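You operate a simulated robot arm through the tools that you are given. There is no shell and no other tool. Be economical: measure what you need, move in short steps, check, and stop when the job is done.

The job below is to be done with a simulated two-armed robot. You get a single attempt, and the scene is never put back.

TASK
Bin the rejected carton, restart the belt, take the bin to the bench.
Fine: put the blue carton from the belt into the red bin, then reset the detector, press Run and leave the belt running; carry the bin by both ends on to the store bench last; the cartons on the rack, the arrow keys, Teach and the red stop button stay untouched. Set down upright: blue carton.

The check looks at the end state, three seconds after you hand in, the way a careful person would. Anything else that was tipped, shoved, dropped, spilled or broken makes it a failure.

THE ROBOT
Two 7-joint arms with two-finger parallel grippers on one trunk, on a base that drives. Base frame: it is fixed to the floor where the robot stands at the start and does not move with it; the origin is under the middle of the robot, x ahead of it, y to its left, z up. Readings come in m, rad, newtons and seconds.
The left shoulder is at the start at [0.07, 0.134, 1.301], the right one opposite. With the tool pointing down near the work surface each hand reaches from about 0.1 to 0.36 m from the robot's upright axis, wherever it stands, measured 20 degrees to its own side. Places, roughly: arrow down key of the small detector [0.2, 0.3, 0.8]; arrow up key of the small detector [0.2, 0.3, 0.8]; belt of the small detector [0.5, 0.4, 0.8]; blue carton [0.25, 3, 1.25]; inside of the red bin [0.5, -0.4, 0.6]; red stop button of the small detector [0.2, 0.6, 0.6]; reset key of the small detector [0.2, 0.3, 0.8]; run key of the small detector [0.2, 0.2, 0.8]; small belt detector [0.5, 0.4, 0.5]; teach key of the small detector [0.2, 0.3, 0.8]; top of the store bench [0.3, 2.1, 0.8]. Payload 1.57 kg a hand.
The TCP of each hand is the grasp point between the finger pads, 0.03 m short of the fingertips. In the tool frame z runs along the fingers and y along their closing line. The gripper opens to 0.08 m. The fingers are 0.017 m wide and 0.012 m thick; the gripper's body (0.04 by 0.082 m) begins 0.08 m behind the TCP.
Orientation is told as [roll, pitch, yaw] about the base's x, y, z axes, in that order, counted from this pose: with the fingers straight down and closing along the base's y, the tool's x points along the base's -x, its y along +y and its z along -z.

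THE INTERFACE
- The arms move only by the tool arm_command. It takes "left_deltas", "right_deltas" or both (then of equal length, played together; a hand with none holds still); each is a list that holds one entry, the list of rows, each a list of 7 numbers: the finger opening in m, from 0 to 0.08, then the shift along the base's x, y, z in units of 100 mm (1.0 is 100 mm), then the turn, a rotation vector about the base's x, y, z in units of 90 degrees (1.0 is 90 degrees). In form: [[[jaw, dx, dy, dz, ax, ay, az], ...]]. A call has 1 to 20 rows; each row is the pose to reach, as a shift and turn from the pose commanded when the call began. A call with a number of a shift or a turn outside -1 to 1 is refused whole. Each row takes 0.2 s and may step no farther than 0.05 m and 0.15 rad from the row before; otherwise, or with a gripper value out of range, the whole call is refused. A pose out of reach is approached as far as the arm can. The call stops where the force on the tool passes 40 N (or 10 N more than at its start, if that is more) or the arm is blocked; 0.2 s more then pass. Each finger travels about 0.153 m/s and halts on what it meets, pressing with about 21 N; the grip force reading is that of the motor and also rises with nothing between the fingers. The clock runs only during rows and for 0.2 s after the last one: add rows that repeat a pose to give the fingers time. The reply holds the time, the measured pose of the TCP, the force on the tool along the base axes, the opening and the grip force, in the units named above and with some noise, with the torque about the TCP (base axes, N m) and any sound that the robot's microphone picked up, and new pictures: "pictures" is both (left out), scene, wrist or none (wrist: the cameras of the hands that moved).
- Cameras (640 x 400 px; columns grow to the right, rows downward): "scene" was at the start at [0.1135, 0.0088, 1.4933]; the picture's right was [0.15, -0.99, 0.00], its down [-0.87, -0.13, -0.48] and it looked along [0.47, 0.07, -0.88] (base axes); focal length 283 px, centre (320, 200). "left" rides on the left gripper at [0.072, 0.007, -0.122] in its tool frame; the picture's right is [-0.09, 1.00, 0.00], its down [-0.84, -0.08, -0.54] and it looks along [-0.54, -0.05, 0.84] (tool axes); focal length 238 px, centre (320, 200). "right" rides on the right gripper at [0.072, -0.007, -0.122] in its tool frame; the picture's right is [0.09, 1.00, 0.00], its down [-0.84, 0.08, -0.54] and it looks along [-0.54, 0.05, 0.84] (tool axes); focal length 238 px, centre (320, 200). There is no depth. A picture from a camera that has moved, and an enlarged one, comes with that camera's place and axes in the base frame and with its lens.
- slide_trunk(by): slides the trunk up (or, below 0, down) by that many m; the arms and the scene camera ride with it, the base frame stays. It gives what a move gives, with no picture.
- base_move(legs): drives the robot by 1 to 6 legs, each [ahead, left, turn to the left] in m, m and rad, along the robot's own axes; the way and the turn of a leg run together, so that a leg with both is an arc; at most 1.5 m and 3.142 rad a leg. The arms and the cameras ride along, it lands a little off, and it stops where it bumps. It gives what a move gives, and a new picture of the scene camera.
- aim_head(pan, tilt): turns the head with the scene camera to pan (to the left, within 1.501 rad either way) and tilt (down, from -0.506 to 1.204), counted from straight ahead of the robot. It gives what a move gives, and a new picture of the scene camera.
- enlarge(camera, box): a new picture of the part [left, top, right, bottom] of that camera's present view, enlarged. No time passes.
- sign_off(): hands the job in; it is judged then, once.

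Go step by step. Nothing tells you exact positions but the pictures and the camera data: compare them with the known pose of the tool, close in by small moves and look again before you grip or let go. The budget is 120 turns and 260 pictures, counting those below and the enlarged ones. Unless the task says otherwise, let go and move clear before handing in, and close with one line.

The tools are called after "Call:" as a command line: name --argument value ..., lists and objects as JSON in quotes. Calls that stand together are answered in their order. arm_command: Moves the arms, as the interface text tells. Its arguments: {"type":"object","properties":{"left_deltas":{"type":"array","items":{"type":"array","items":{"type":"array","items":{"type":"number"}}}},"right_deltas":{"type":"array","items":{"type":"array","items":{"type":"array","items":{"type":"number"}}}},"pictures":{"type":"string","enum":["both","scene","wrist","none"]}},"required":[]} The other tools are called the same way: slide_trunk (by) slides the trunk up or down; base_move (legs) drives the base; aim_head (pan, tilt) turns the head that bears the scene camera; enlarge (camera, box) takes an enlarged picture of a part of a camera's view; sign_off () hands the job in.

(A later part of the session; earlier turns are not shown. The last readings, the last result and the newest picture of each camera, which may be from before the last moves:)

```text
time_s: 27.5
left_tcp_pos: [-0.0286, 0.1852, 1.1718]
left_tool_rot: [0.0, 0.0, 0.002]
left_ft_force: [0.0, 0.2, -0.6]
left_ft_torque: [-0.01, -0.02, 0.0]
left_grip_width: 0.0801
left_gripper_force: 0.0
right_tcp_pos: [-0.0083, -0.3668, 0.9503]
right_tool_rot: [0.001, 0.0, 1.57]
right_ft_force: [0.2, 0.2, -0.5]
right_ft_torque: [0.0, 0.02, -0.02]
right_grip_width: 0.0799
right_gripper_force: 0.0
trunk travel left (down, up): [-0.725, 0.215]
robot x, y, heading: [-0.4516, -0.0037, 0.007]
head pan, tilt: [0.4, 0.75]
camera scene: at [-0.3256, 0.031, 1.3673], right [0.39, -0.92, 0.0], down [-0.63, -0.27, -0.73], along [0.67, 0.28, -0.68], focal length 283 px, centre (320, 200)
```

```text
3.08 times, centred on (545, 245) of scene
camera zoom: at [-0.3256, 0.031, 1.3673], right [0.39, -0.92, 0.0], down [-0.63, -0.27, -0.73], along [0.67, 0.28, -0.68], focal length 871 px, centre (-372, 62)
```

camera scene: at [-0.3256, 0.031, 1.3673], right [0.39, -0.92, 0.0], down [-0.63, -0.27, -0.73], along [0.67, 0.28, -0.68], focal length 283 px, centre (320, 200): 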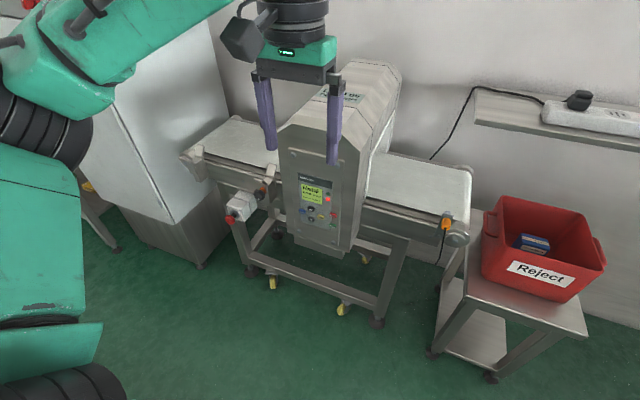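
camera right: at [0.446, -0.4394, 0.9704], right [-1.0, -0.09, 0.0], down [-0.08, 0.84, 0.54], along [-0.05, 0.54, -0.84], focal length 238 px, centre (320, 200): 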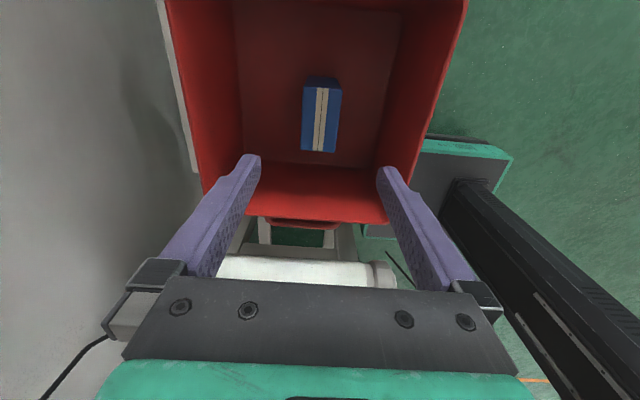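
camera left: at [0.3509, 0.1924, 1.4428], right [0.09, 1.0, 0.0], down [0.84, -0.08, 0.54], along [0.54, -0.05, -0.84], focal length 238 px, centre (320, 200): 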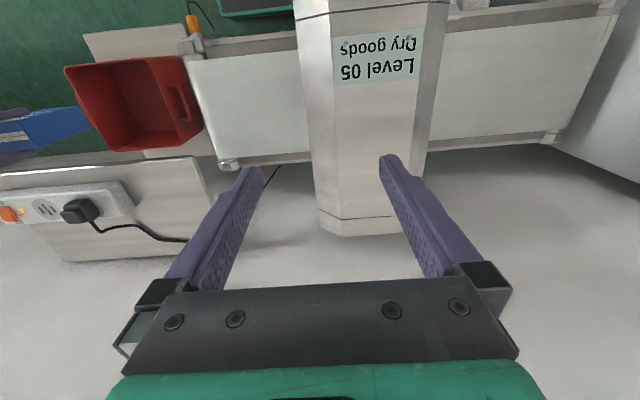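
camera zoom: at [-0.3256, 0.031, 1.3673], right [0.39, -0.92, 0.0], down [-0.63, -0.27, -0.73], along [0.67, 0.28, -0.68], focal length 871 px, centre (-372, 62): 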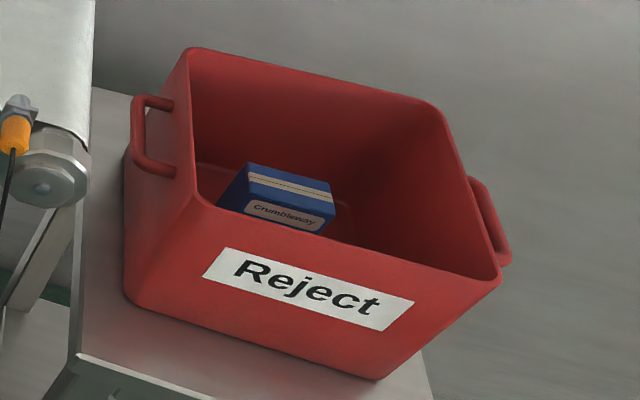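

Panel is clear: display "Metal: reset"; Reset is the yellow key (~(0.2, 0.25, 0.77)), Run green (~(0.2, 0.21, 0.74)). I'll close the left fingers and tip that hand forward, staying short of the panel.

Call:
arm_command --left_deltas '[[[0.04, 0, 0, -0.1, 0, -0.09, 0], [0.0, 0, 0, -0.2, 0, -0.18, 0], [0.0, 0, 0, -0.3, 0, -0.27, 0], [0.0, 0, 0, -0.4, 0, -0.36, 0], [0.0, 0, 0, -0.5, 0, -0.45, 0], [0.0, 0, 0, -0.6, 0, -0.54, 0], [0.0, 0, 0, -0.7, 0, -0.63, 0], [0.0, 0, 0, -0.8, 0, -0.72, 0], [0.0, 0, 0, -0.9, 0, -0.81, 0], [0.0, 0, 0, -1.0, 0, -0.9, 0], [0.0, 0, 0, -1.0, 0, -0.99, 0], [0.0, 0, 0, -1.0, 0, -1.0, 0], [0.0, 0, 0, -1.0, 0, -1.0, 0]]]'

```text
time_s: 30.5
left_tcp_pos: [0.0038, 0.2128, 1.1078]
left_tool_rot: [-2.853, -1.46, 2.828]
left_ft_force: [-0.9, 0.9, 0.1]
left_ft_torque: [-0.01, -0.01, 0.0]
left_grip_width: 0.0
left_gripper_force: 21.1
left hand out of reach, approached as far as the arm can: row 5, 6, 7, 8, 9, 10, 11, 12, 13
right_tcp_pos: [-0.0082, -0.3653, 0.9515]
right_tool_rot: [0.0, 0.0, 1.571]
right_ft_force: [-0.7, -0.5, 0.4]
right_ft_torque: [0.0, -0.01, 0.05]
right_grip_width: 0.0797
right_gripper_force: 0.2
trunk travel left (down, up): [-0.725, 0.215]
robot x, y, heading: [-0.452, -0.0012, -0.004]
head pan, tilt: [0.4, 0.75]
stopped in row 13 (left hand): the arm was blocked; the commanded pose is now the measured one
camera scene: at [-0.3255, 0.0325, 1.3674], right [0.39, -0.92, 0.0], down [-0.63, -0.27, -0.73], along [0.67, 0.28, -0.68], focal length 283 px, centre (320, 200)
camera left: at [-0.1082, 0.2213, 1.0227], right [0.02, 1.0, 0.06], down [-0.63, -0.04, 0.78], along [0.78, -0.05, 0.63], focal length 238 px, centre (320, 200)
```

scene: 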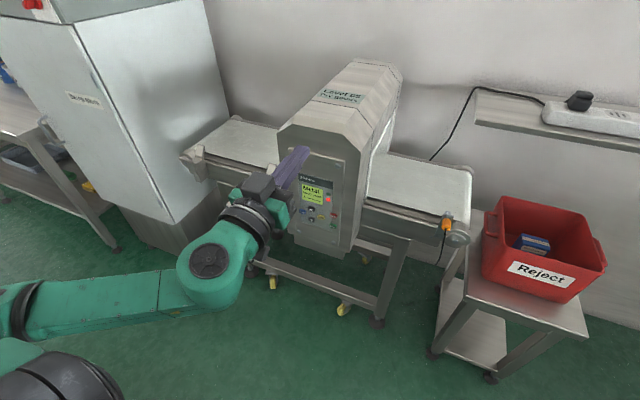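
left: 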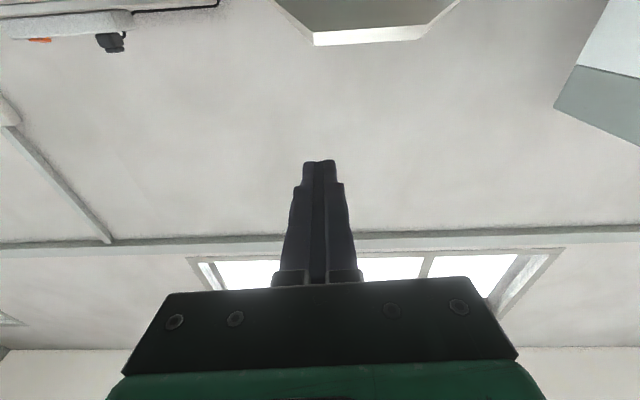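

The arm couldn't hold that pose so near the body. I'll go forward and down, where the arm has more room.

Call:
arm_command --left_deltas '[[[0, 0.1, 0.1, -0.3, 0, 0, 0], [0, 0.2, 0.2, -0.6, 0, 0, 0], [0, 0.3, 0.3, -0.9, 0, 0, 0], [0, 0.4, 0.34, -1.0, 0, 0, 0], [0, 0.4, 0.34, -1.0, 0, 0, 0]]]' --pictures "none"

Call:
arm_command --left_deltas '[[[0, 0.05, 0, -0.3, 0, 0, 0], [0, 0.1, 0, -0.6, 0, 0, 0], [0, 0.15, 0, -0.9, 0, 0, 0], [0, 0.2, 0, -1.0, 0, 0, 0], [0, 0.2, 0, -1.0, 0, 0, 0]]]'

```text
time_s: 31.7
left_tcp_pos: [0.0424, 0.2459, 1.0065]
left_tool_rot: [-2.869, -1.461, 2.847]
left_ft_force: [0.8, -0.3, 0.9]
left_ft_torque: [-0.01, 0.0, -0.02]
left_grip_width: 0.0
left_gripper_force: 20.9
right_tcp_pos: [-0.0103, -0.3664, 0.9506]
right_tool_rot: [0.0, 0.0, 1.571]
right_ft_force: [0.6, -0.2, -0.2]
right_ft_torque: [-0.03, 0.0, 0.01]
right_grip_width: 0.0799
right_gripper_force: 0.0
trunk travel left (down, up): [-0.725, 0.215]
robot x, y, heading: [-0.4533, -0.0009, -0.005]
head pan, tilt: [0.4, 0.75]
```

```text
time_s: 32.9
left_tcp_pos: [0.064, 0.2463, 0.9088]
left_tool_rot: [-2.865, -1.463, 2.844]
left_ft_force: [0.2, 0.2, 0.0]
left_ft_torque: [0.0, 0.01, 0.03]
left_grip_width: 0.0
left_gripper_force: 21.1
right_tcp_pos: [-0.0088, -0.366, 0.9508]
right_tool_rot: [-0.001, 0.001, 1.57]
right_ft_force: [-0.4, 0.4, 0.1]
right_ft_torque: [0.0, 0.01, 0.0]
right_grip_width: 0.08
right_gripper_force: 0.1
trunk travel left (down, up): [-0.725, 0.215]
robot x, y, heading: [-0.4512, -0.0014, -0.0]
head pan, tilt: [0.4, 0.75]
camera scene: at [-0.3255, 0.0309, 1.3674], right [0.39, -0.92, 0.0], down [-0.63, -0.27, -0.73], along [0.67, 0.28, -0.68], focal length 283 px, centre (320, 200)
camera left: at [-0.048, 0.2531, 0.823], right [0.02, 1.0, 0.06], down [-0.63, -0.04, 0.78], along [0.78, -0.05, 0.63], focal length 238 px, centre (320, 200)
```

scene: 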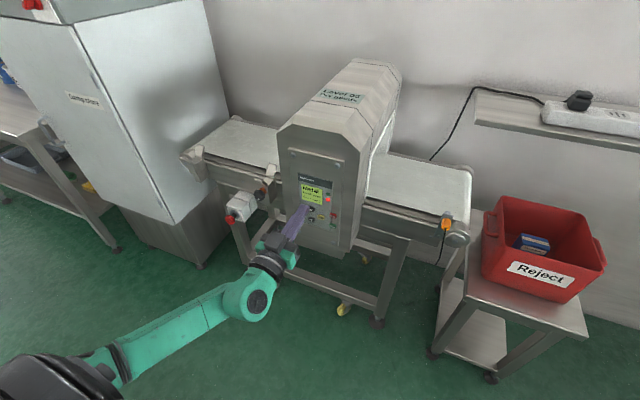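
left: 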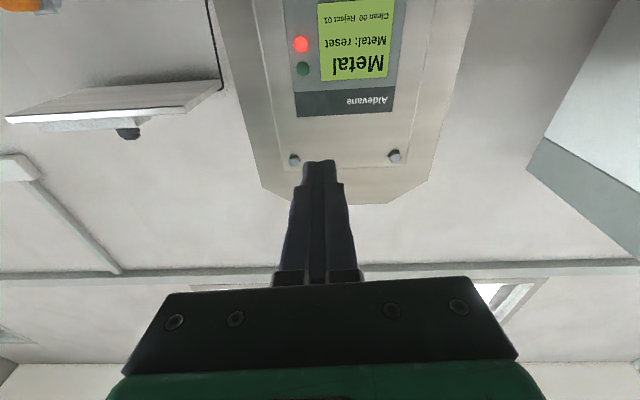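

Panel face triangulates to x≈0.198; Reset ≈ (0.195, 0.247, 0.771), Run ≈ (0.195, 0.21, 0.748). Level the fingers and come down in front of Reset.

Call:
arm_command --left_deltas '[[[0, 0, 0, -0.3, 0, 0.035, 0], [0, 0, 0, -0.6, 0, 0.07, 0], [0, 0, 0, -0.9, 0, 0.07, 0], [0, 0, 0, -1.0, 0, 0.07, 0], [0, 0, 0, -1.0, 0, 0.07, 0]]]' --pictures "none"

Call:
arm_command --left_deltas '[[[0, 0.3, 0, -0.2, 0, 0, 0], [0, 0.6, 0.01, -0.39, 0, 0, 0], [0, 0.6, 0.01, -0.39, 0, 0, 0]]]'

```text
time_s: 34.1
left_tcp_pos: [0.063, 0.2459, 0.8086]
left_tool_rot: [-1.44, -1.536, 1.417]
left_ft_force: [-0.5, -0.3, 0.3]
left_ft_torque: [0.01, -0.02, -0.02]
left_grip_width: 0.0002
left_gripper_force: 21.3
right_tcp_pos: [-0.0087, -0.3682, 0.9511]
right_tool_rot: [0.0, 0.001, 1.571]
right_ft_force: [-0.5, 0.4, 0.0]
right_ft_torque: [0.02, -0.01, -0.01]
right_grip_width: 0.08
right_gripper_force: 0.1
trunk travel left (down, up): [-0.725, 0.215]
robot x, y, heading: [-0.4493, 0.0001, -0.0]
head pan, tilt: [0.4, 0.75]
```

```text
time_s: 34.9
left_tcp_pos: [0.1236, 0.2484, 0.7705]
left_tool_rot: [-1.464, -1.539, 1.44]
left_ft_force: [-0.6, 0.2, 0.7]
left_ft_torque: [-0.02, 0.05, -0.01]
left_grip_width: 0.0
left_gripper_force: 21.1
right_tcp_pos: [-0.0094, -0.3657, 0.9511]
right_tool_rot: [0.001, 0.0, 1.571]
right_ft_force: [-0.5, 0.4, 0.3]
right_ft_torque: [0.01, 0.02, -0.01]
right_grip_width: 0.0798
right_gripper_force: 0.0
trunk travel left (down, up): [-0.725, 0.215]
robot x, y, heading: [-0.4539, -0.0025, 0.002]
head pan, tilt: [0.4, 0.75]
camera scene: at [-0.3264, 0.0311, 1.3674], right [0.39, -0.92, 0.0], down [-0.63, -0.27, -0.73], along [0.67, 0.28, -0.68], focal length 283 px, centre (320, 200)
camera left: at [0.0021, 0.2559, 0.698], right [0.02, 1.0, 0.06], down [-0.54, -0.04, 0.84], along [0.84, -0.05, 0.54], focal length 238 px, centre (320, 200)
```

scene: 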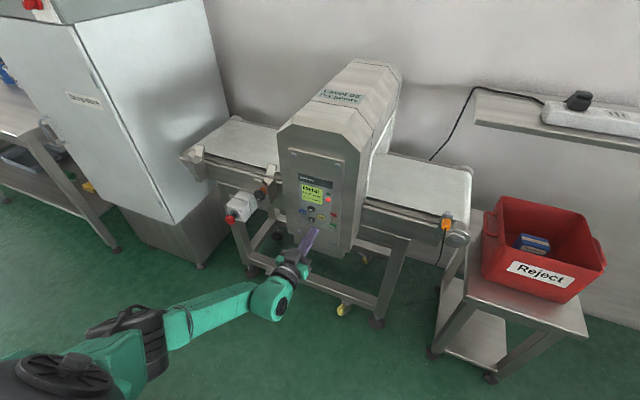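
left: 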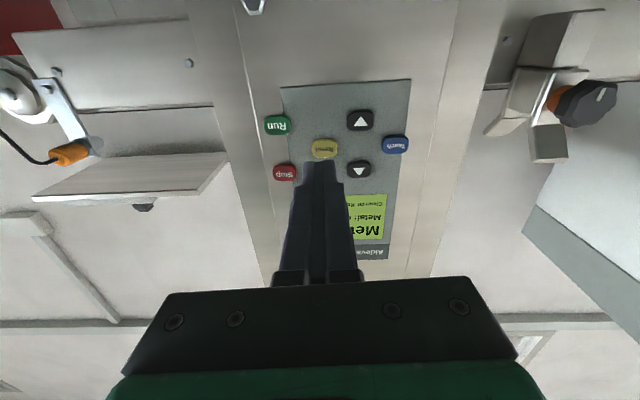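

Fingertips aim at Reset within a few mm. Advance to just short of it and check.

Call:
arm_command --left_deltas '[[[0, 0.12, 0.03, 0, 0, 0, 0], [0, 0.24, 0.03, 0, 0, 0, 0], [0, 0.24, 0.03, 0, 0, 0, 0]]]'

Call:
enlarge --camera "left" --box '[240, 60, 420, 220]'

Call:
enlarge --camera "scene" --box '[280, 165, 360, 240]'

```text
time_s: 35.7
left_tcp_pos: [0.1416, 0.2419, 0.7664]
left_tool_rot: [-1.432, -1.522, 1.399]
left_ft_force: [-0.3, -0.6, 1.0]
left_ft_torque: [0.0, -0.02, 0.04]
left_grip_width: 0.0
left_gripper_force: 21.4
left hand out of reach, approached as far as the arm can: row 2
right_tcp_pos: [-0.0091, -0.3658, 0.9514]
right_tool_rot: [-0.002, 0.001, 1.571]
right_ft_force: [-0.6, -0.5, 0.1]
right_ft_torque: [-0.04, -0.01, 0.01]
right_grip_width: 0.0801
right_gripper_force: 0.0
trunk travel left (down, up): [-0.725, 0.215]
robot x, y, heading: [-0.4524, 0.0016, -0.004]
head pan, tilt: [0.4, 0.75]
camera scene: at [-0.3255, 0.0311, 1.3673], right [0.39, -0.92, 0.0], down [-0.63, -0.27, -0.73], along [0.67, 0.28, -0.68], focal length 283 px, centre (320, 200)
camera left: at [0.0201, 0.2501, 0.6963], right [0.03, 1.0, 0.04], down [-0.54, -0.02, 0.84], along [0.84, -0.05, 0.54], focal length 238 px, centre (320, 200)
```

scene: 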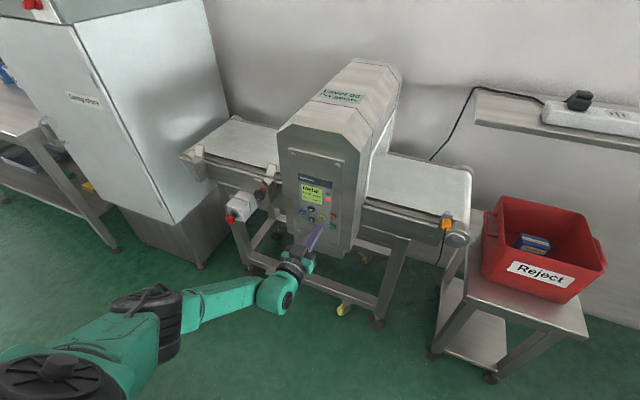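
left: 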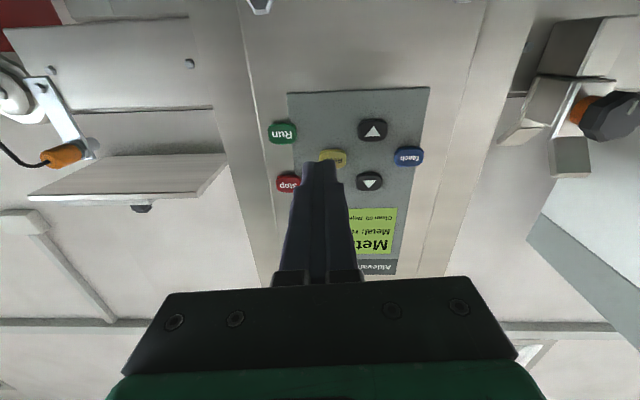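

```text
2.50 times, centred on (330, 140) of left
camera zoom: at [0.0201, 0.2501, 0.6963], right [0.03, 1.0, 0.04], down [-0.54, -0.02, 0.84], along [0.84, -0.05, 0.54], focal length 596 px, centre (295, 350)
```

zoom: 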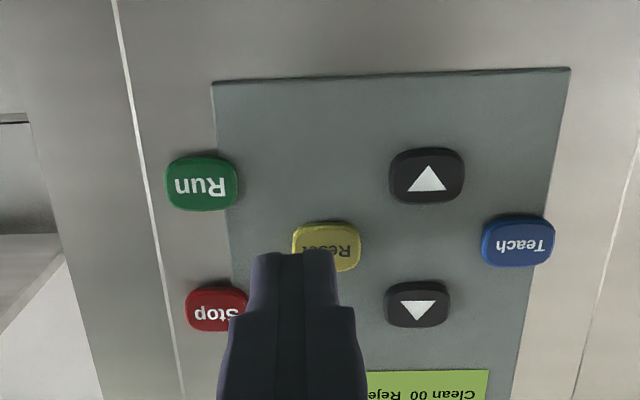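

```text
5.33 times, centred on (320, 202) of scene
camera zoom: at [-0.3255, 0.0311, 1.3673], right [0.39, -0.92, 0.0], down [-0.63, -0.27, -0.73], along [0.67, 0.28, -0.68], focal length 1510 px, centre (320, 187)
```

zoom: 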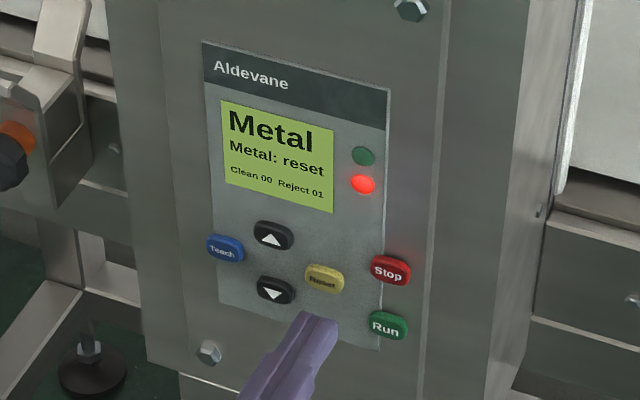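

Arm is at its reach limit. Pull the hand back 0.1 m, drive 0.1 m nearer, then re-approach.

Call:
arm_command --left_deltas '[[[0, -0.3, 0, 0, 0, 0, 0], [0, -0.6, 0, 0, 0, 0, 0], [0, -0.9, 0.05, 0.04, 0, 0, 0], [0, -1.0, 0.07, 0.04, 0, 0, 0], [0, -1.0, 0.07, 0.04, 0, 0, 0]]]' --pictures "none"

Call:
base_move --legs '[[0.09, 0, 0]]'

Call:
arm_command --left_deltas '[[[0, 0, 0, 0, 0, 0, 0]]]' --pictures "wrist"

```text
time_s: 36.9
left_tcp_pos: [0.0485, 0.2573, 0.7702]
left_tool_rot: [-1.44, -1.537, 1.417]
left_ft_force: [-1.0, -0.2, -0.7]
left_ft_torque: [-0.02, 0.03, 0.02]
left_grip_width: 0.0001
left_gripper_force: 20.6
right_tcp_pos: [-0.0081, -0.3675, 0.9505]
right_tool_rot: [0.0, 0.0, 1.571]
right_ft_force: [0.4, -0.4, 0.2]
right_ft_torque: [-0.05, 0.01, -0.03]
right_grip_width: 0.08
right_gripper_force: 0.0
trunk travel left (down, up): [-0.725, 0.215]
robot x, y, heading: [-0.4532, -0.0001, 0.001]
head pan, tilt: [0.4, 0.75]
```

```text
time_s: 38.0
left_tcp_pos: [0.1355, 0.2583, 0.7703]
left_tool_rot: [-1.441, -1.537, 1.423]
left_ft_force: [0.3, 0.4, -1.0]
left_ft_torque: [0.01, 0.02, 0.02]
left_grip_width: 0.0
left_gripper_force: 20.9
right_tcp_pos: [0.0807, -0.3663, 0.9514]
right_tool_rot: [-0.001, 0.0, 1.572]
right_ft_force: [0.1, 0.6, -0.1]
right_ft_torque: [0.0, 0.01, 0.01]
right_grip_width: 0.0799
right_gripper_force: 0.1
trunk travel left (down, up): [-0.725, 0.215]
robot x, y, heading: [-0.3664, -0.002, 0.004]
head pan, tilt: [0.4, 0.75]
camera scene: at [-0.2373, 0.0315, 1.3674], right [0.39, -0.92, 0.0], down [-0.63, -0.27, -0.73], along [0.67, 0.29, -0.68], focal length 283 px, centre (320, 200)
```

scene: 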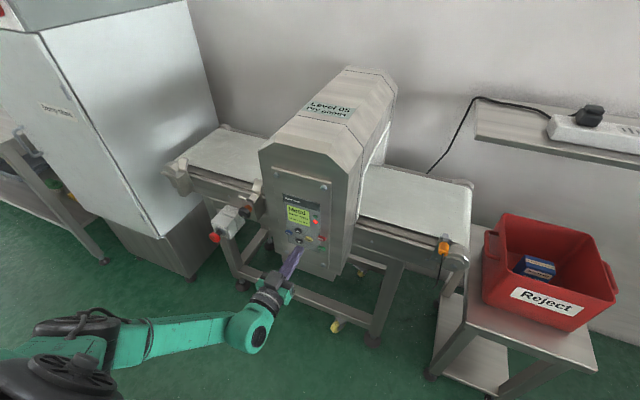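

```text
time_s: 38.4
left_tcp_pos: [0.1363, 0.2591, 0.7711]
left_tool_rot: [-1.473, -1.538, 1.455]
left_ft_force: [-0.5, 0.4, -0.6]
left_ft_torque: [0.01, 0.03, -0.02]
left_grip_width: 0.0
left_gripper_force: 21.3
right_tcp_pos: [0.0796, -0.3648, 0.9522]
right_tool_rot: [-0.001, 0.0, 1.573]
right_ft_force: [-0.7, 0.4, -0.8]
right_ft_torque: [-0.01, 0.0, -0.02]
right_grip_width: 0.0804
right_gripper_force: 0.1
trunk travel left (down, up): [-0.725, 0.215]
robot x, y, heading: [-0.366, -0.001, 0.0]
head pan, tilt: [0.4, 0.75]
camera left: at [0.0142, 0.2662, 0.6986], right [0.02, 1.0, 0.06], down [-0.54, -0.04, 0.84], along [0.84, -0.05, 0.54], focal length 238 px, centre (320, 200)
```

left: 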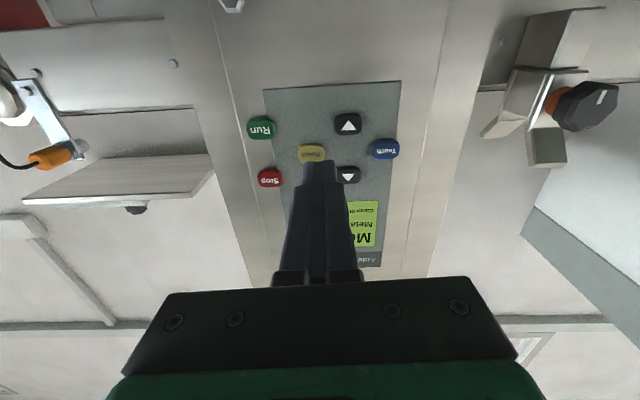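

Call:
arm_command --left_deltas '[[[0, 0.05, -0.07, -0.01, 0, 0, 0], [0, 0.14, -0.07, -0.01, 0, 0, 0], [0, 0.16, -0.07, -0.01, 0, 0, 0], [0, 0.16, -0.07, -0.01, 0, 0, 0]]]' --pictures "none"

Call:
enlarge --camera "left" --box '[240, 60, 420, 220]'

Call:
enlarge --camera "scene" --box '[265, 180, 345, 260]'

```text
time_s: 39.4
left_tcp_pos: [0.1525, 0.2513, 0.7706]
left_tool_rot: [-1.45, -1.539, 1.431]
left_ft_force: [-0.1, -0.1, 1.1]
left_ft_torque: [0.04, 0.02, 0.03]
left_grip_width: 0.0001
left_gripper_force: 21.1
right_tcp_pos: [0.0796, -0.366, 0.9518]
right_tool_rot: [-0.001, 0.001, 1.573]
right_ft_force: [-0.3, 0.4, 0.1]
right_ft_torque: [-0.04, 0.02, 0.02]
right_grip_width: 0.0802
right_gripper_force: 0.2
trunk travel left (down, up): [-0.725, 0.215]
robot x, y, heading: [-0.3607, -0.003, 0.003]
head pan, tilt: [0.4, 0.75]
```

```text
2.50 times, centred on (330, 140) of left
camera zoom: at [0.0314, 0.2589, 0.6973], right [0.02, 1.0, 0.06], down [-0.54, -0.04, 0.84], along [0.84, -0.05, 0.54], focal length 596 px, centre (295, 350)
```

zoom: 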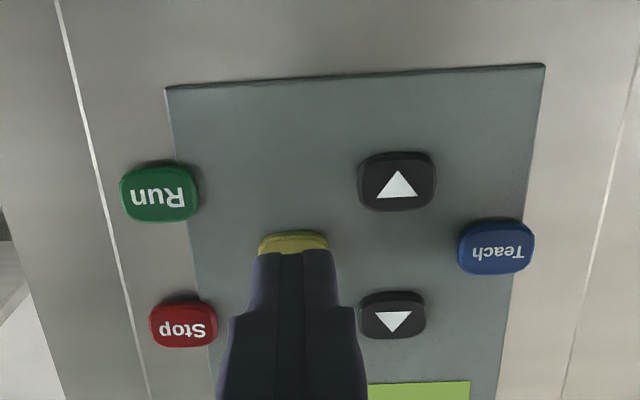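

```text
5.00 times, centred on (305, 220) of scene
camera zoom: at [-0.2372, 0.0314, 1.3673], right [0.39, -0.92, 0.0], down [-0.63, -0.27, -0.73], along [0.67, 0.29, -0.68], focal length 1415 px, centre (395, 100)
```

zoom: 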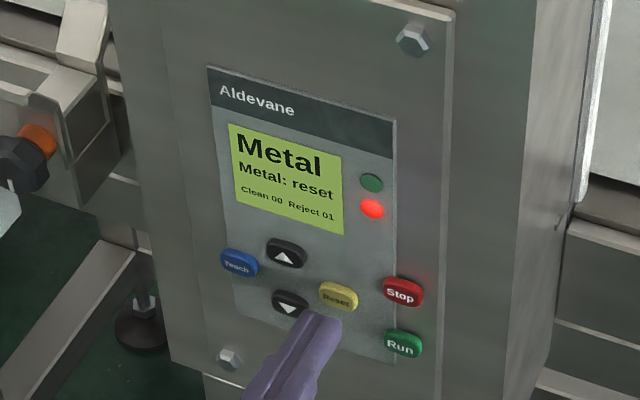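

Tip is centred on Reset. Advance in small steps to press.

Call:
arm_command --left_deltas '[[[0, 0.03, 0, 0, 0, 0, 0], [0, 0.06, 0, 0, 0, 0, 0], [0, 0.09, 0, 0, 0, 0, 0], [0, 0.1, 0, 0, 0, 0, 0]]]' --pictures "none"

Call:
enlarge --camera "scene" --box '[265, 180, 345, 260]'

```text
time_s: 40.4
left_tcp_pos: [0.1627, 0.2525, 0.7693]
left_tool_rot: [-1.436, -1.537, 1.416]
left_ft_force: [-0.2, 0.3, 0.0]
left_ft_torque: [0.0, -0.01, -0.02]
left_grip_width: 0.0
left_gripper_force: 20.9
right_tcp_pos: [0.0802, -0.3659, 0.9506]
right_tool_rot: [0.0, 0.0, 1.573]
right_ft_force: [-0.4, 0.2, -0.4]
right_ft_torque: [0.0, 0.02, -0.02]
right_grip_width: 0.0801
right_gripper_force: 0.1
trunk travel left (down, up): [-0.725, 0.215]
robot x, y, heading: [-0.3615, 0.0007, -0.001]
head pan, tilt: [0.4, 0.75]
```

```text
5.00 times, centred on (305, 220) of scene
camera zoom: at [-0.2371, 0.0314, 1.3673], right [0.39, -0.92, 0.0], down [-0.63, -0.27, -0.73], along [0.67, 0.29, -0.68], focal length 1415 px, centre (395, 100)
```

zoom: 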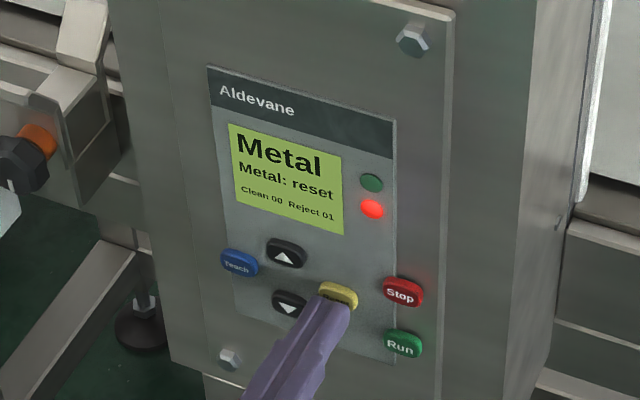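

Call:
arm_command --left_deltas '[[[0, 0.03, -0.02, 0, 0, 0, 0], [0, 0.05, -0.02, 0, 0, 0, 0], [0, 0.07, -0.02, 0, 0, 0, 0], [0, 0.07, -0.02, 0, 0, 0, 0]]]' --pictures "none"

Call:
enlarge --camera "scene" --box '[265, 180, 345, 260]'

```text
time_s: 41.4
left_tcp_pos: [0.1685, 0.2491, 0.7695]
left_tool_rot: [-1.462, -1.539, 1.446]
left_ft_force: [-6.9, 0.6, 0.8]
left_ft_torque: [0.05, -0.01, 0.01]
left_grip_width: 0.0001
left_gripper_force: 20.7
right_tcp_pos: [0.0788, -0.367, 0.9512]
right_tool_rot: [-0.003, 0.001, 1.574]
right_ft_force: [-0.3, -1.1, 0.6]
right_ft_torque: [-0.01, -0.04, -0.04]
right_grip_width: 0.0799
right_gripper_force: 0.0
trunk travel left (down, up): [-0.725, 0.215]
robot x, y, heading: [-0.3596, -0.0011, 0.001]
head pan, tilt: [0.4, 0.75]
heard: click
```

```text
5.00 times, centred on (305, 220) of scene
camera zoom: at [-0.239, 0.0314, 1.3675], right [0.39, -0.92, 0.0], down [-0.63, -0.27, -0.73], along [0.67, 0.29, -0.68], focal length 1415 px, centre (395, 100)
```

zoom: 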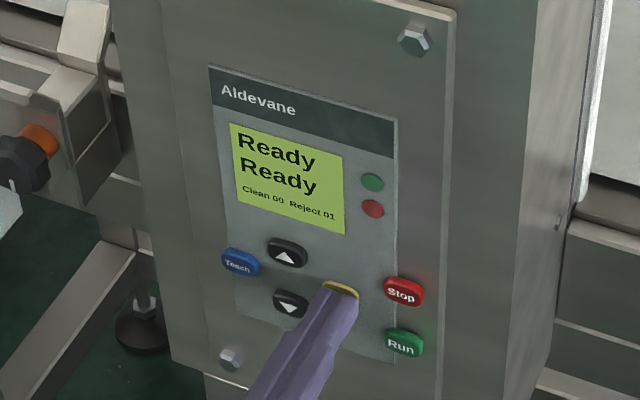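

Click heard and the display reads "Ready". Retract and shift to Run.

Call:
arm_command --left_deltas '[[[0, -0.1, 0, 0, 0, 0, 0], [0, -0.25, 0, 0, 0, 0, 0], [0, -0.25, -0.15, -0.1, 0, 0, 0], [0, -0.25, -0.35, -0.21, 0, 0, 0], [0, -0.25, -0.35, -0.21, 0, 0, 0]]]' --pictures "none"

Call:
enlarge --camera "left" --box '[240, 60, 420, 220]'

Call:
enlarge --camera "scene" --box '[265, 180, 345, 260]'

```text
time_s: 42.6
left_tcp_pos: [0.1441, 0.2163, 0.7494]
left_tool_rot: [-1.453, -1.539, 1.434]
left_ft_force: [-0.1, 0.3, 0.4]
left_ft_torque: [-0.04, 0.02, 0.0]
left_grip_width: 0.0
left_gripper_force: 21.2
right_tcp_pos: [0.0797, -0.3659, 0.9518]
right_tool_rot: [0.0, -0.001, 1.573]
right_ft_force: [0.6, -0.3, -0.4]
right_ft_torque: [0.02, -0.01, 0.03]
right_grip_width: 0.08
right_gripper_force: 0.0
trunk travel left (down, up): [-0.725, 0.215]
robot x, y, heading: [-0.367, 0.0024, 0.002]
head pan, tilt: [0.4, 0.75]
```

```text
2.50 times, centred on (330, 140) of left
camera zoom: at [0.0224, 0.2223, 0.6771], right [0.02, 1.0, 0.06], down [-0.54, -0.04, 0.84], along [0.84, -0.05, 0.54], focal length 596 px, centre (295, 350)
```

zoom: 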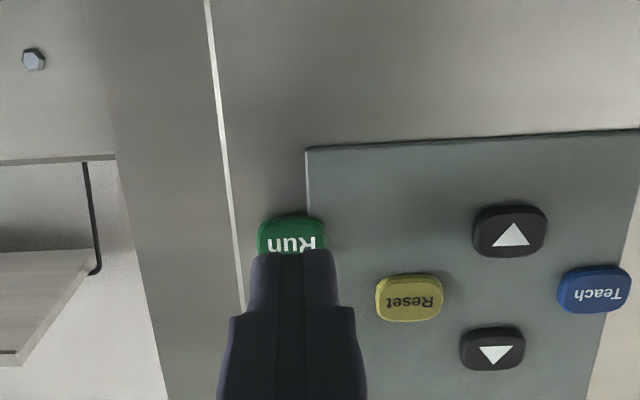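

```text
5.00 times, centred on (305, 220) of scene
camera zoom: at [-0.2373, 0.0318, 1.3673], right [0.39, -0.92, 0.0], down [-0.63, -0.27, -0.73], along [0.67, 0.29, -0.68], focal length 1415 px, centre (395, 100)
```

zoom: 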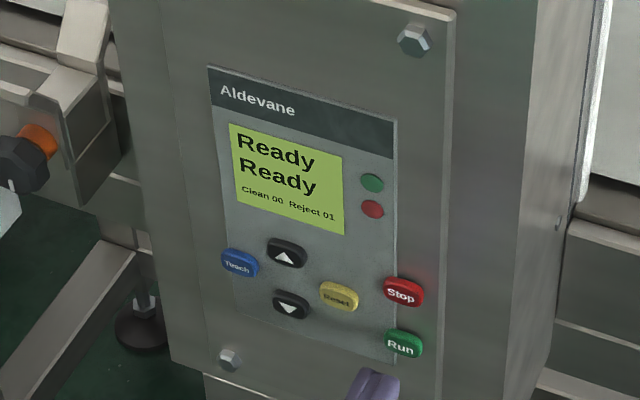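

Aligned with Run; press.

Call:
arm_command --left_deltas '[[[0, 0.1, -0.01, 0, 0, 0, 0], [0, 0.18, -0.01, 0, 0, 0, 0], [0, 0.21, -0.01, 0, 0, 0, 0], [0, 0.23, -0.01, 0, 0, 0, 0], [0, 0.25, -0.01, 0, 0, 0, 0]]]' --pictures "none"

Call:
enlarge --camera "scene" --box '[265, 180, 345, 260]'

```text
time_s: 43.8
left_tcp_pos: [0.1676, 0.2135, 0.7485]
left_tool_rot: [-1.427, -1.537, 1.405]
left_ft_force: [-4.7, -0.6, -0.2]
left_ft_torque: [-0.01, -0.02, 0.01]
left_grip_width: 0.0
left_gripper_force: 20.8
right_tcp_pos: [0.0797, -0.366, 0.951]
right_tool_rot: [0.0, 0.0, 1.573]
right_ft_force: [-0.6, 0.1, 0.6]
right_ft_torque: [0.01, -0.02, 0.01]
right_grip_width: 0.08
right_gripper_force: 0.1
trunk travel left (down, up): [-0.725, 0.215]
robot x, y, heading: [-0.3611, 0.0012, -0.0]
head pan, tilt: [0.4, 0.75]
heard: click
```

```text
5.00 times, centred on (305, 220) of scene
camera zoom: at [-0.2382, 0.0315, 1.3674], right [0.39, -0.92, 0.0], down [-0.63, -0.27, -0.73], along [0.67, 0.29, -0.68], focal length 1415 px, centre (395, 100)
```

zoom: 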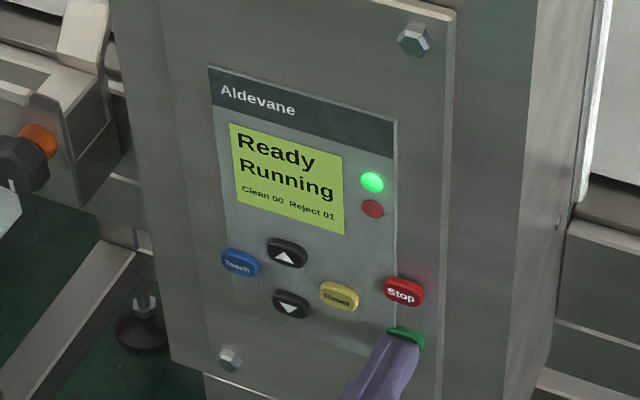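

"Ready / Running", green lamp lit. Retract the hand, back off, and look left for the bench.

Call:
arm_command --left_deltas '[[[0, -0.2, 0, 0, 0, 0, 0], [0, -0.5, 0, 0, 0, 0, 0], [0, -0.8, 0, 0, 0, 0, 0], [0, -1.0, 0, 0, 0, 0, 0]]]' --pictures "none"

Call:
base_move --legs '[[-0.35, 0, 0]]'

Call:
aim_head --pan 1.2 --tilt 0.45

```text
time_s: 44.8
left_tcp_pos: [0.0694, 0.2142, 0.7481]
left_tool_rot: [-1.452, -1.538, 1.431]
left_ft_force: [0.1, 0.2, -0.9]
left_ft_torque: [0.04, -0.05, -0.02]
left_grip_width: 0.0
left_gripper_force: 21.1
right_tcp_pos: [0.0797, -0.3663, 0.9524]
right_tool_rot: [0.0, 0.0, 1.572]
right_ft_force: [-0.6, 0.6, 1.0]
right_ft_torque: [-0.01, -0.02, 0.02]
right_grip_width: 0.0801
right_gripper_force: 0.2
trunk travel left (down, up): [-0.725, 0.215]
robot x, y, heading: [-0.3634, -0.0025, 0.003]
head pan, tilt: [0.4, 0.75]
```

```text
time_s: 47.0
left_tcp_pos: [-0.2834, 0.215, 0.7487]
left_tool_rot: [-1.435, -1.538, 1.422]
left_ft_force: [0.6, -0.8, 0.0]
left_ft_torque: [0.0, -0.01, -0.01]
left_grip_width: 0.0
left_gripper_force: 21.3
right_tcp_pos: [-0.268, -0.3637, 0.9496]
right_tool_rot: [0.0, 0.0, 1.582]
right_ft_force: [-0.3, 0.6, -0.6]
right_ft_torque: [-0.01, -0.03, 0.0]
right_grip_width: 0.0799
right_gripper_force: 0.0
trunk travel left (down, up): [-0.725, 0.215]
robot x, y, heading: [-0.7102, -0.0023, 0.009]
head pan, tilt: [0.4, 0.75]
camera scene: at [-0.588, 0.0299, 1.3673], right [0.4, -0.92, 0.0], down [-0.63, -0.27, -0.73], along [0.67, 0.29, -0.68], focal length 283 px, centre (320, 200)
```

scene: 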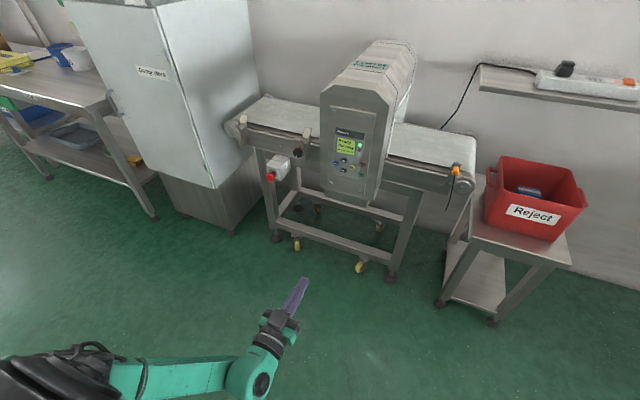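

```text
time_s: 48.2
left_tcp_pos: [-0.2831, 0.2144, 0.7492]
left_tool_rot: [-1.441, -1.537, 1.43]
left_ft_force: [0.0, -0.5, -0.3]
left_ft_torque: [0.0, 0.03, -0.04]
left_grip_width: 0.0001
left_gripper_force: 20.9
right_tcp_pos: [-0.2675, -0.3638, 0.9512]
right_tool_rot: [0.0, 0.001, 1.581]
right_ft_force: [0.4, 0.0, -0.8]
right_ft_torque: [-0.01, -0.02, 0.01]
right_grip_width: 0.0797
right_gripper_force: 0.0
trunk travel left (down, up): [-0.725, 0.215]
robot x, y, heading: [-0.7129, -0.0035, 0.011]
head pan, tilt: [1.201, 0.45]
camera scene: at [-0.6319, 0.083, 1.3937], right [0.94, -0.35, 0.0], down [-0.15, -0.41, -0.9], along [0.32, 0.84, -0.44], focal length 283 px, centre (320, 200)
```

scene: 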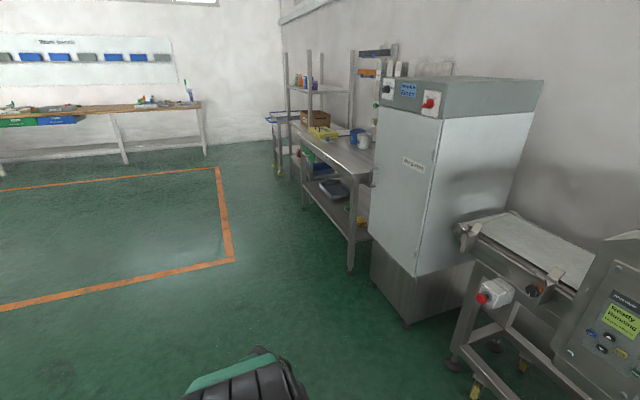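

Call:
enlarge --camera "scene" --box '[260, 30, 460, 280]'

```text
1.60 times, centred on (360, 155) of scene
camera zoom: at [-0.6319, 0.083, 1.3937], right [0.94, -0.35, 0.0], down [-0.15, -0.41, -0.9], along [0.32, 0.84, -0.44], focal length 453 px, centre (256, 272)
```

zoom: 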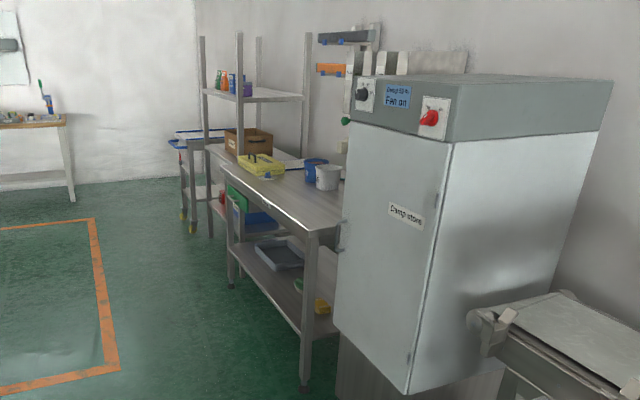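

Bench seen beyond the cabinet; its near end is free. Now turn both hands to fingers-down, closing along y, ready for the bin handles.

Call:
arm_command --left_deltas '[[[0, 0, 0, 0.1, 0, 0.09, 0], [0, 0, 0, 0.2, 0, 0.18, 0], [0, 0, 0, 0.3, 0, 0.27, 0], [0, 0, 0, 0.4, 0, 0.36, 0], [0, 0, 0, 0.5, 0, 0.45, 0], [0, 0, 0, 0.6, 0, 0.54, 0], [0, 0, 0, 0.7, 0, 0.63, 0], [0.02, 0, 0, 0.8, 0, 0.72, 0], [0.04, 0, 0, 0.9, 0, 0.81, 0], [0.04, 0, 0, 1.0, 0, 0.9, 0], [0.04, 0, 0, 1.0, 0, 0.98, 0], [0.04, 0, 0, 1.0, 0, 0.98, 0]]]' --right_deltas '[[[0.08, 0, 0, 0, 0, 0, -0.09], [0.08, 0, 0, 0, 0, 0, -0.18], [0.08, 0, 0, 0, 0, 0, -0.27], [0.08, 0, 0, 0, 0, 0, -0.36], [0.08, 0, 0, 0, 0, 0, -0.45], [0.08, 0, 0, 0, 0, 0, -0.54], [0.08, 0, 0, 0, 0, 0, -0.63], [0.06, 0, 0, 0, 0, 0, -0.72], [0.04, 0, 0, 0, 0, 0, -0.81], [0.04, 0, 0, 0, 0, 0, -0.9], [0.04, 0, 0, 0, 0, 0, -0.99], [0.04, 0, 0, 0, 0, 0, -1.0]]]' --pictures "none"

Call:
aim_head --pan -0.2 --tilt 0.75

```text
time_s: 50.8
left_tcp_pos: [-0.2849, 0.2159, 0.849]
left_tool_rot: [-0.015, -0.027, 0.031]
left_ft_force: [0.5, 0.0, 0.3]
left_ft_torque: [-0.02, -0.03, 0.0]
left_grip_width: 0.04
left_gripper_force: 0.1
right_tcp_pos: [-0.268, -0.3642, 0.9503]
right_tool_rot: [-0.001, 0.0, 0.01]
right_ft_force: [-0.1, -0.4, 0.9]
right_ft_torque: [0.0, 0.01, 0.03]
right_grip_width: 0.04
right_gripper_force: 0.0
trunk travel left (down, up): [-0.725, 0.215]
robot x, y, heading: [-0.7135, -0.003, 0.013]
head pan, tilt: [1.201, 0.45]
```

```text
time_s: 52.3
left_tcp_pos: [-0.2846, 0.215, 0.849]
left_tool_rot: [-0.014, -0.027, 0.033]
left_ft_force: [-0.4, 0.2, -0.1]
left_ft_torque: [0.03, -0.01, -0.04]
left_grip_width: 0.0398
left_gripper_force: 0.0
right_tcp_pos: [-0.2683, -0.3649, 0.9514]
right_tool_rot: [0.001, -0.001, 0.01]
right_ft_force: [0.4, -0.2, 0.2]
right_ft_torque: [-0.02, 0.0, -0.01]
right_grip_width: 0.0402
right_gripper_force: 0.0
trunk travel left (down, up): [-0.725, 0.215]
robot x, y, heading: [-0.7109, 0.0006, 0.007]
head pan, tilt: [-0.201, 0.75]
camera scene: at [-0.5829, -0.0186, 1.3673], right [-0.19, -0.98, 0.0], down [-0.67, 0.13, -0.73], along [0.72, -0.14, -0.68], focal length 283 px, centre (320, 200)
```

scene: 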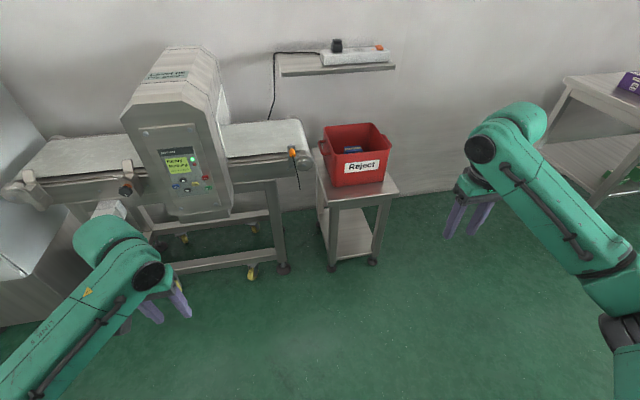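

Bring the hands symmetric about the robot, ±0.155 m apart, high enough to clear the bin and belt, then drive over in front of the bin.

Call:
arm_command --left_deltas '[[[0.04, 0.05, -0.15, 0.3, 0, 0, 0], [0.04, 0.1, -0.3, 0.6, 0.01, 0.017, -0.015], [0.04, 0.15, -0.45, 0.9, 0.01, 0.017, -0.015], [0.04, 0.15, -0.6, 1.0, 0.01, 0.017, -0.015], [0.04, 0.15, -0.6, 1.0, 0.01, 0.017, -0.015]]]' --right_deltas '[[[0.04, 0, 0.3, 0, 0, 0, 0], [0.04, 0, 0.6, 0, 0, 0, 0], [0.04, 0, 0.9, 0, 0, 0, 0], [0.04, 0, 1.0, 0, 0, 0, 0], [0.04, 0, 1.0, 0, 0, 0, 0]]]' --pictures "none"

Call:
arm_command --right_deltas '[[[0.04, 0, 0.3, 0, 0, 0, 0], [0.04, 0, 0.6, 0, 0, 0, 0], [0.04, 0, 0.9, 0, 0, 0, 0], [0.04, 0, 1.0, 0, 0, 0, 0], [0.04, 0, 1.0, 0, 0, 0, 0]]]' --pictures "none"

Call:
base_move --legs '[[0, -0.37, -0.008], [0.35, 0, 0]]'

```text
time_s: 53.5
left_tcp_pos: [-0.2658, 0.1532, 0.95]
left_tool_rot: [0.003, -0.001, 0.009]
left_ft_force: [0.1, -1.0, -0.9]
left_ft_torque: [0.03, 0.01, 0.01]
left_grip_width: 0.0399
left_gripper_force: 0.1
right_tcp_pos: [-0.2678, -0.2648, 0.9508]
right_tool_rot: [-0.002, 0.001, 0.009]
right_ft_force: [0.8, -0.1, 1.3]
right_ft_torque: [0.0, -0.02, 0.01]
right_grip_width: 0.04
right_gripper_force: 0.1
trunk travel left (down, up): [-0.725, 0.215]
robot x, y, heading: [-0.7138, -0.002, 0.013]
head pan, tilt: [-0.201, 0.75]
```

```text
time_s: 54.7
left_tcp_pos: [-0.2655, 0.153, 0.9494]
left_tool_rot: [0.003, 0.002, 0.011]
left_ft_force: [0.4, -0.4, -1.2]
left_ft_torque: [0.01, -0.01, 0.02]
left_grip_width: 0.0401
left_gripper_force: 0.0
right_tcp_pos: [-0.2661, -0.1644, 0.9515]
right_tool_rot: [0.001, 0.0, 0.011]
right_ft_force: [0.8, -0.3, 0.3]
right_ft_torque: [-0.02, -0.01, 0.03]
right_grip_width: 0.0397
right_gripper_force: 0.0
trunk travel left (down, up): [-0.725, 0.215]
robot x, y, heading: [-0.7153, 0.0003, 0.01]
head pan, tilt: [-0.201, 0.75]
```

```text
time_s: 58.9
left_tcp_pos: [0.088, -0.1999, 0.9492]
left_tool_rot: [0.003, -0.001, 0.015]
left_ft_force: [0.5, -0.8, -0.2]
left_ft_torque: [-0.01, 0.0, 0.03]
left_grip_width: 0.0399
left_gripper_force: 0.2
right_tcp_pos: [0.0883, -0.5195, 0.9523]
right_tool_rot: [0.0, 0.0, 0.016]
right_ft_force: [0.2, -0.5, -0.9]
right_ft_torque: [-0.03, -0.01, 0.01]
right_grip_width: 0.0397
right_gripper_force: 0.0
trunk travel left (down, up): [-0.725, 0.215]
robot x, y, heading: [-0.3563, -0.3594, 0.014]
head pan, tilt: [-0.201, 0.75]
camera scene: at [-0.2282, -0.3748, 1.3674], right [-0.18, -0.98, 0.0], down [-0.67, 0.13, -0.73], along [0.72, -0.13, -0.68], focal length 283 px, centre (320, 200)
```

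scene: 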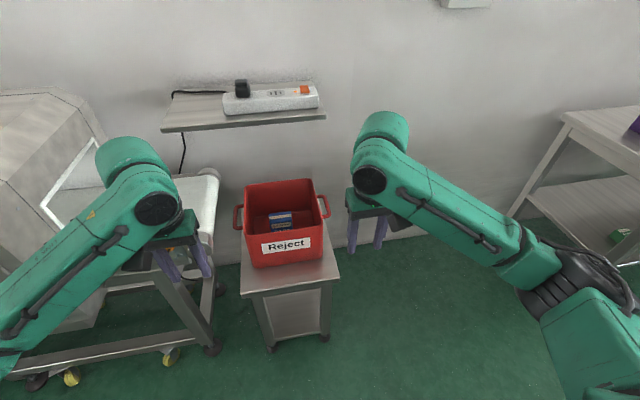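

Call:
enlarge --camera "scene" --box '[210, 160, 350, 290]'

Call:
aim_head --pan 0.0 --tilt 0.85

```text
3.08 times, centred on (280, 225) of scene
camera zoom: at [-0.2282, -0.3748, 1.3674], right [-0.18, -0.98, 0.0], down [-0.67, 0.13, -0.73], along [0.72, -0.13, -0.68], focal length 871 px, centre (443, 123)
```

zoom: 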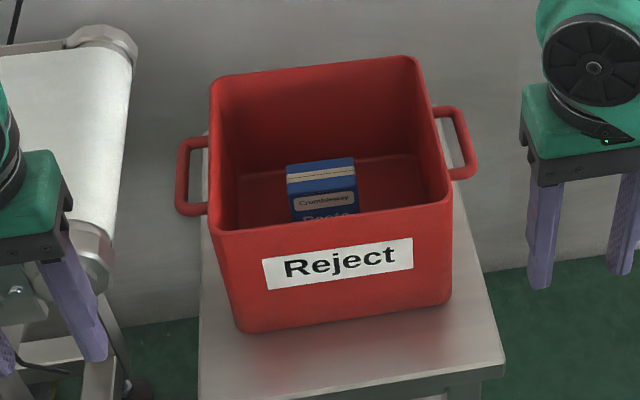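

```text
time_s: 59.6
left_tcp_pos: [0.088, -0.201, 0.9505]
left_tool_rot: [0.004, 0.0, 0.013]
left_ft_force: [0.1, -0.6, 0.5]
left_ft_torque: [0.0, 0.0, -0.02]
left_grip_width: 0.0401
left_gripper_force: 0.1
right_tcp_pos: [0.0889, -0.5193, 0.9525]
right_tool_rot: [0.0, 0.0, 0.016]
right_ft_force: [0.4, 0.7, 0.4]
right_ft_torque: [0.0, 0.0, -0.05]
right_grip_width: 0.0397
right_gripper_force: 0.0
trunk travel left (down, up): [-0.725, 0.215]
robot x, y, heading: [-0.3591, -0.3592, 0.019]
head pan, tilt: [0.0, 0.85]
camera scene: at [-0.2305, -0.3584, 1.3593], right [0.02, -1.0, 0.0], down [-0.75, -0.01, -0.66], along [0.66, 0.01, -0.75], focal length 283 px, centre (320, 200)
```

scene: 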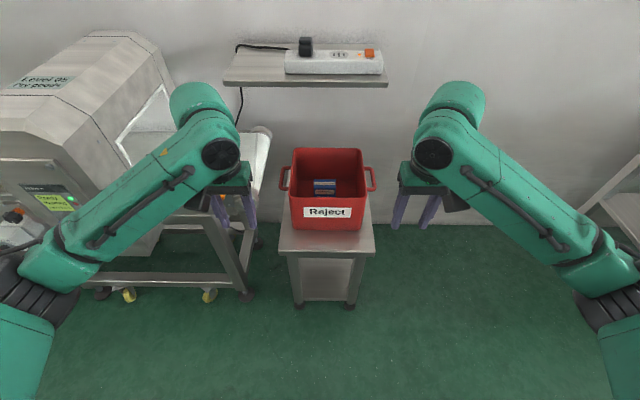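

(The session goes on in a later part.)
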